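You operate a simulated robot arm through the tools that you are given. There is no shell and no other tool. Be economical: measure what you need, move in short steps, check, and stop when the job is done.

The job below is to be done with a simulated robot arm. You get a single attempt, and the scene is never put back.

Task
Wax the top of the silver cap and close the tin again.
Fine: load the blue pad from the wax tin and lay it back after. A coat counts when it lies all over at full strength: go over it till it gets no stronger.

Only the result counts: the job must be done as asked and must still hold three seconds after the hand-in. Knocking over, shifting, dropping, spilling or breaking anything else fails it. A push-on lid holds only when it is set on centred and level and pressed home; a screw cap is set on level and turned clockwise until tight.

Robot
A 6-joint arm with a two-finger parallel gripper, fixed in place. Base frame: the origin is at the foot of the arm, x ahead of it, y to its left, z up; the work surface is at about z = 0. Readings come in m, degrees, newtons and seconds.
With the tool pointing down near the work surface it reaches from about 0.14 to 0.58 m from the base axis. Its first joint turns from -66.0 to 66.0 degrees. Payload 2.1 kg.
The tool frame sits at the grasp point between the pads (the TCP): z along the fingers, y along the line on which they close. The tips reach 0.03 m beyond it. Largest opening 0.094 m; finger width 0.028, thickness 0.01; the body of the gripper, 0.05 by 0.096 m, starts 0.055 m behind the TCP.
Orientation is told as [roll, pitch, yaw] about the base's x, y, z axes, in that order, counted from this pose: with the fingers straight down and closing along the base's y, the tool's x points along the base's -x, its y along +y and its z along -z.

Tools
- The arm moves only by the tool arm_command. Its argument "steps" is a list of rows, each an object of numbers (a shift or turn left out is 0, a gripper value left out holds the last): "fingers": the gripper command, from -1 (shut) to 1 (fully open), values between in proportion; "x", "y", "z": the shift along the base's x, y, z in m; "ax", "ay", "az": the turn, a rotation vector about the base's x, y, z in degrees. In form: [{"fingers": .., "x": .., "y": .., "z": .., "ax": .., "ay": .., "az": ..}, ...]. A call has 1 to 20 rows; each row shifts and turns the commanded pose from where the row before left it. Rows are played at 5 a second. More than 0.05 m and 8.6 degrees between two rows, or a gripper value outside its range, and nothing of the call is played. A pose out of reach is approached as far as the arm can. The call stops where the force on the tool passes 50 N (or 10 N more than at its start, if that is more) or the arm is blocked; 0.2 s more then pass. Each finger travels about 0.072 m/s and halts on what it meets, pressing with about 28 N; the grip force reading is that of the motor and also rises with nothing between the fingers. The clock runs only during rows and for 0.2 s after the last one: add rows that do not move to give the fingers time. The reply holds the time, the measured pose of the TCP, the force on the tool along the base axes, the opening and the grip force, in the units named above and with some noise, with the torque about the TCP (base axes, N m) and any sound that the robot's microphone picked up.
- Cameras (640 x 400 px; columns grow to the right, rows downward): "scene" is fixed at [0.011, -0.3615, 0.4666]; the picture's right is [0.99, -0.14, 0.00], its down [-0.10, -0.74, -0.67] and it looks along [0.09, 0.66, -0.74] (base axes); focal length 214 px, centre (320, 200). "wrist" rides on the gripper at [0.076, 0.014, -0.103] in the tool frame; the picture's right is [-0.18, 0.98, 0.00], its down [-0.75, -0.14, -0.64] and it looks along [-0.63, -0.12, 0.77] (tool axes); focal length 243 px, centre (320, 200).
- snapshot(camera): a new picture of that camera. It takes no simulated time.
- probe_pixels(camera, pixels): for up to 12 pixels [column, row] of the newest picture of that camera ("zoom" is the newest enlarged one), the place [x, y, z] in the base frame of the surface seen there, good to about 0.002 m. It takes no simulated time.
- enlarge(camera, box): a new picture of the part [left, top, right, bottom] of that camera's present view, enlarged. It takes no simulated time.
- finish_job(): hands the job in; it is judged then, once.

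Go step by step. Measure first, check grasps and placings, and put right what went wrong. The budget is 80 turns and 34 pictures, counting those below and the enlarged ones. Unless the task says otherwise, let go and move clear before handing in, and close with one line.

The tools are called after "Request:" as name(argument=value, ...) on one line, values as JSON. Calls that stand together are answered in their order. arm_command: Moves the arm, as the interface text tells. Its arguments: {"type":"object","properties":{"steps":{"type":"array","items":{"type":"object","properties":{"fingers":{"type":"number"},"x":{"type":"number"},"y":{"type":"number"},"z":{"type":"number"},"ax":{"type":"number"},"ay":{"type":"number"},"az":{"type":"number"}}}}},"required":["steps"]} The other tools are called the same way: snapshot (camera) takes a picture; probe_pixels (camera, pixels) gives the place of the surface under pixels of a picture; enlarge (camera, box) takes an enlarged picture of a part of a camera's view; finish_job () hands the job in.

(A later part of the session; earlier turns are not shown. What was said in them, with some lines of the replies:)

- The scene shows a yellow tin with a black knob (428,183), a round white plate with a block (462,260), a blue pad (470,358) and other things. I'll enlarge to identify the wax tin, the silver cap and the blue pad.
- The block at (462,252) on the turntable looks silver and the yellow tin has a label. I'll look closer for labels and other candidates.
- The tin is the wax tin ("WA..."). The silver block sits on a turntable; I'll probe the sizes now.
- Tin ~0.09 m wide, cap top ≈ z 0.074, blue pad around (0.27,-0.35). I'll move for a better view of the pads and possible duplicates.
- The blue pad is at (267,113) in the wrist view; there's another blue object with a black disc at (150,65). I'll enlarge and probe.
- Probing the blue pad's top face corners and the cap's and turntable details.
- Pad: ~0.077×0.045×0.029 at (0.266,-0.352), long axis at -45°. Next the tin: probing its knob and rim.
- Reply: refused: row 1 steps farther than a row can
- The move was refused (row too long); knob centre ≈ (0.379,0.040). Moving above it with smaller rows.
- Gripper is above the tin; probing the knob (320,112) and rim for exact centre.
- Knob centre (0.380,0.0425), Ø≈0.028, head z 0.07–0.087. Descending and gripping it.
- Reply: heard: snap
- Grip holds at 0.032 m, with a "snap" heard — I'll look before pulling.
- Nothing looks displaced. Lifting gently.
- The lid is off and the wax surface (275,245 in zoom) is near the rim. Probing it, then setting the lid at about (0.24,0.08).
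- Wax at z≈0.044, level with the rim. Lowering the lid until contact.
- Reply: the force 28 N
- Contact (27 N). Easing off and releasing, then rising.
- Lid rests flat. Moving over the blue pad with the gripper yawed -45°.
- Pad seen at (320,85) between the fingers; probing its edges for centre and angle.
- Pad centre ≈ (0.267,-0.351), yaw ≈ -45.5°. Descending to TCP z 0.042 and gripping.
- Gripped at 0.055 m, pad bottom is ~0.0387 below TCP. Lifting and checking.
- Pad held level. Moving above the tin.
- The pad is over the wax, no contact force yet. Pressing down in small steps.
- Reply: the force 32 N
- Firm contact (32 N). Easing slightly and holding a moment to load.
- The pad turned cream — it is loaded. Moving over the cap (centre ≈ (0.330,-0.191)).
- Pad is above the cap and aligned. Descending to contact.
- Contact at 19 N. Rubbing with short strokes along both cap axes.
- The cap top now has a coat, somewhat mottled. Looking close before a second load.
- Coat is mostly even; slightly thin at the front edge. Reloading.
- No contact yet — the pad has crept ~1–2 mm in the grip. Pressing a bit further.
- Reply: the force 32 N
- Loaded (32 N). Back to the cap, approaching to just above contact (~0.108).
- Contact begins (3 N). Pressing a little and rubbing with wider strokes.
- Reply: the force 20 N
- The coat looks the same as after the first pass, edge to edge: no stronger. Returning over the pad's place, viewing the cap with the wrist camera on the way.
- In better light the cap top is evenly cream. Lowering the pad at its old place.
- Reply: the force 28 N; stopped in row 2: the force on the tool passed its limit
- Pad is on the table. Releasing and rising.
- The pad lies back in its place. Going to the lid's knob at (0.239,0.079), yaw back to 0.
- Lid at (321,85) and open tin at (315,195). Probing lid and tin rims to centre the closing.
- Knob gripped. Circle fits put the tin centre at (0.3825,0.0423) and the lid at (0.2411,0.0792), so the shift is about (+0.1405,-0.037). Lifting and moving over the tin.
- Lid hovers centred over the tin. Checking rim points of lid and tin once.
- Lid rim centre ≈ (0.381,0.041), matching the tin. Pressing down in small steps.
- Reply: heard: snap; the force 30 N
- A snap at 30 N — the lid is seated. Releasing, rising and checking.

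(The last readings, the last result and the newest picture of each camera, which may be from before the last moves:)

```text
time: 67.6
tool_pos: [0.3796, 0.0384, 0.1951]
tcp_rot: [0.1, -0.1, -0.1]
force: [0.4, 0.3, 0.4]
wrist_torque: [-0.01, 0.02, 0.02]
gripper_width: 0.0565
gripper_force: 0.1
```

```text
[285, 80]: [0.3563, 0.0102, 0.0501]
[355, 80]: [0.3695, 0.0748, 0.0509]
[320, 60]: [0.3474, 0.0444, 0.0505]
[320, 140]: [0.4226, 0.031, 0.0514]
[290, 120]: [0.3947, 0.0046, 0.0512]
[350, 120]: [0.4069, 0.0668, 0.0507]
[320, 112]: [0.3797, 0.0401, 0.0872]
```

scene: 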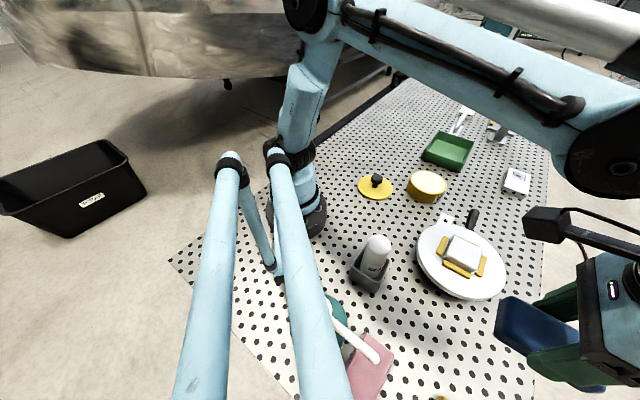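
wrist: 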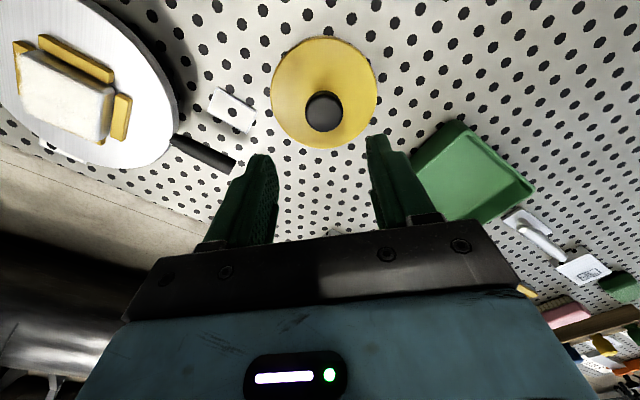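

Lid sits level at z≈0.0508, the same as at the start. One last look at the cap coat and the scene.

Request:
enlarge(camera="scene", box=[400, 150, 520, 290])

Request:
enlarge(camera="scene", box=[440, 225, 490, 275])

```text
2.86 times, centred on (460, 220) of scene
```

zoom: 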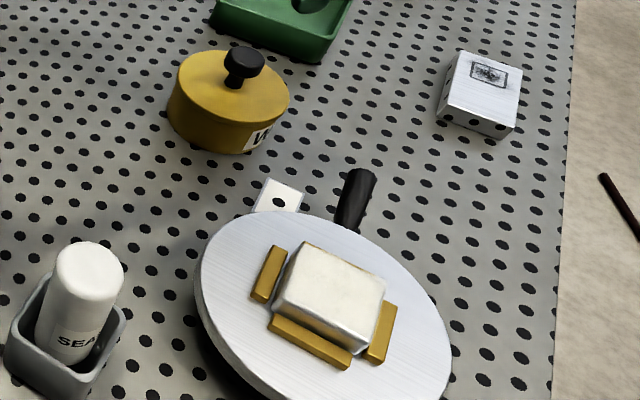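

```text
8.00 times, centred on (465, 250) of scene
```

zoom: 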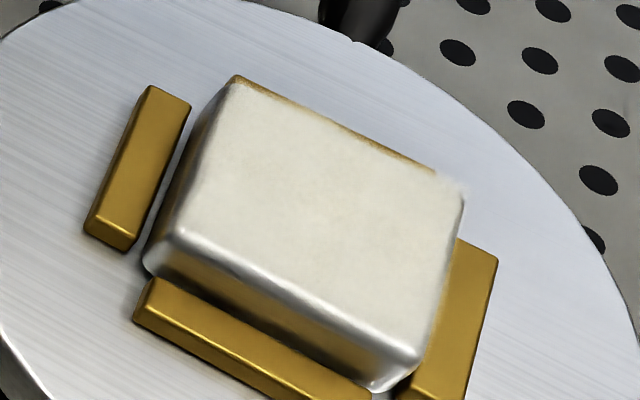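

The cap top is evenly cream out to its edges, the tin is closed and level, the pad is back in place, and nothing else has moved. The arm is clear, so I'm handing in.

Request:
finish_job()

```text
The job is handed in.
```

The top of the silver cap is waxed all over, and a second loaded pass made the coat no stronger. The tin's lid snapped shut and sits level, and the blue pad is back where it was, still cream with wax.
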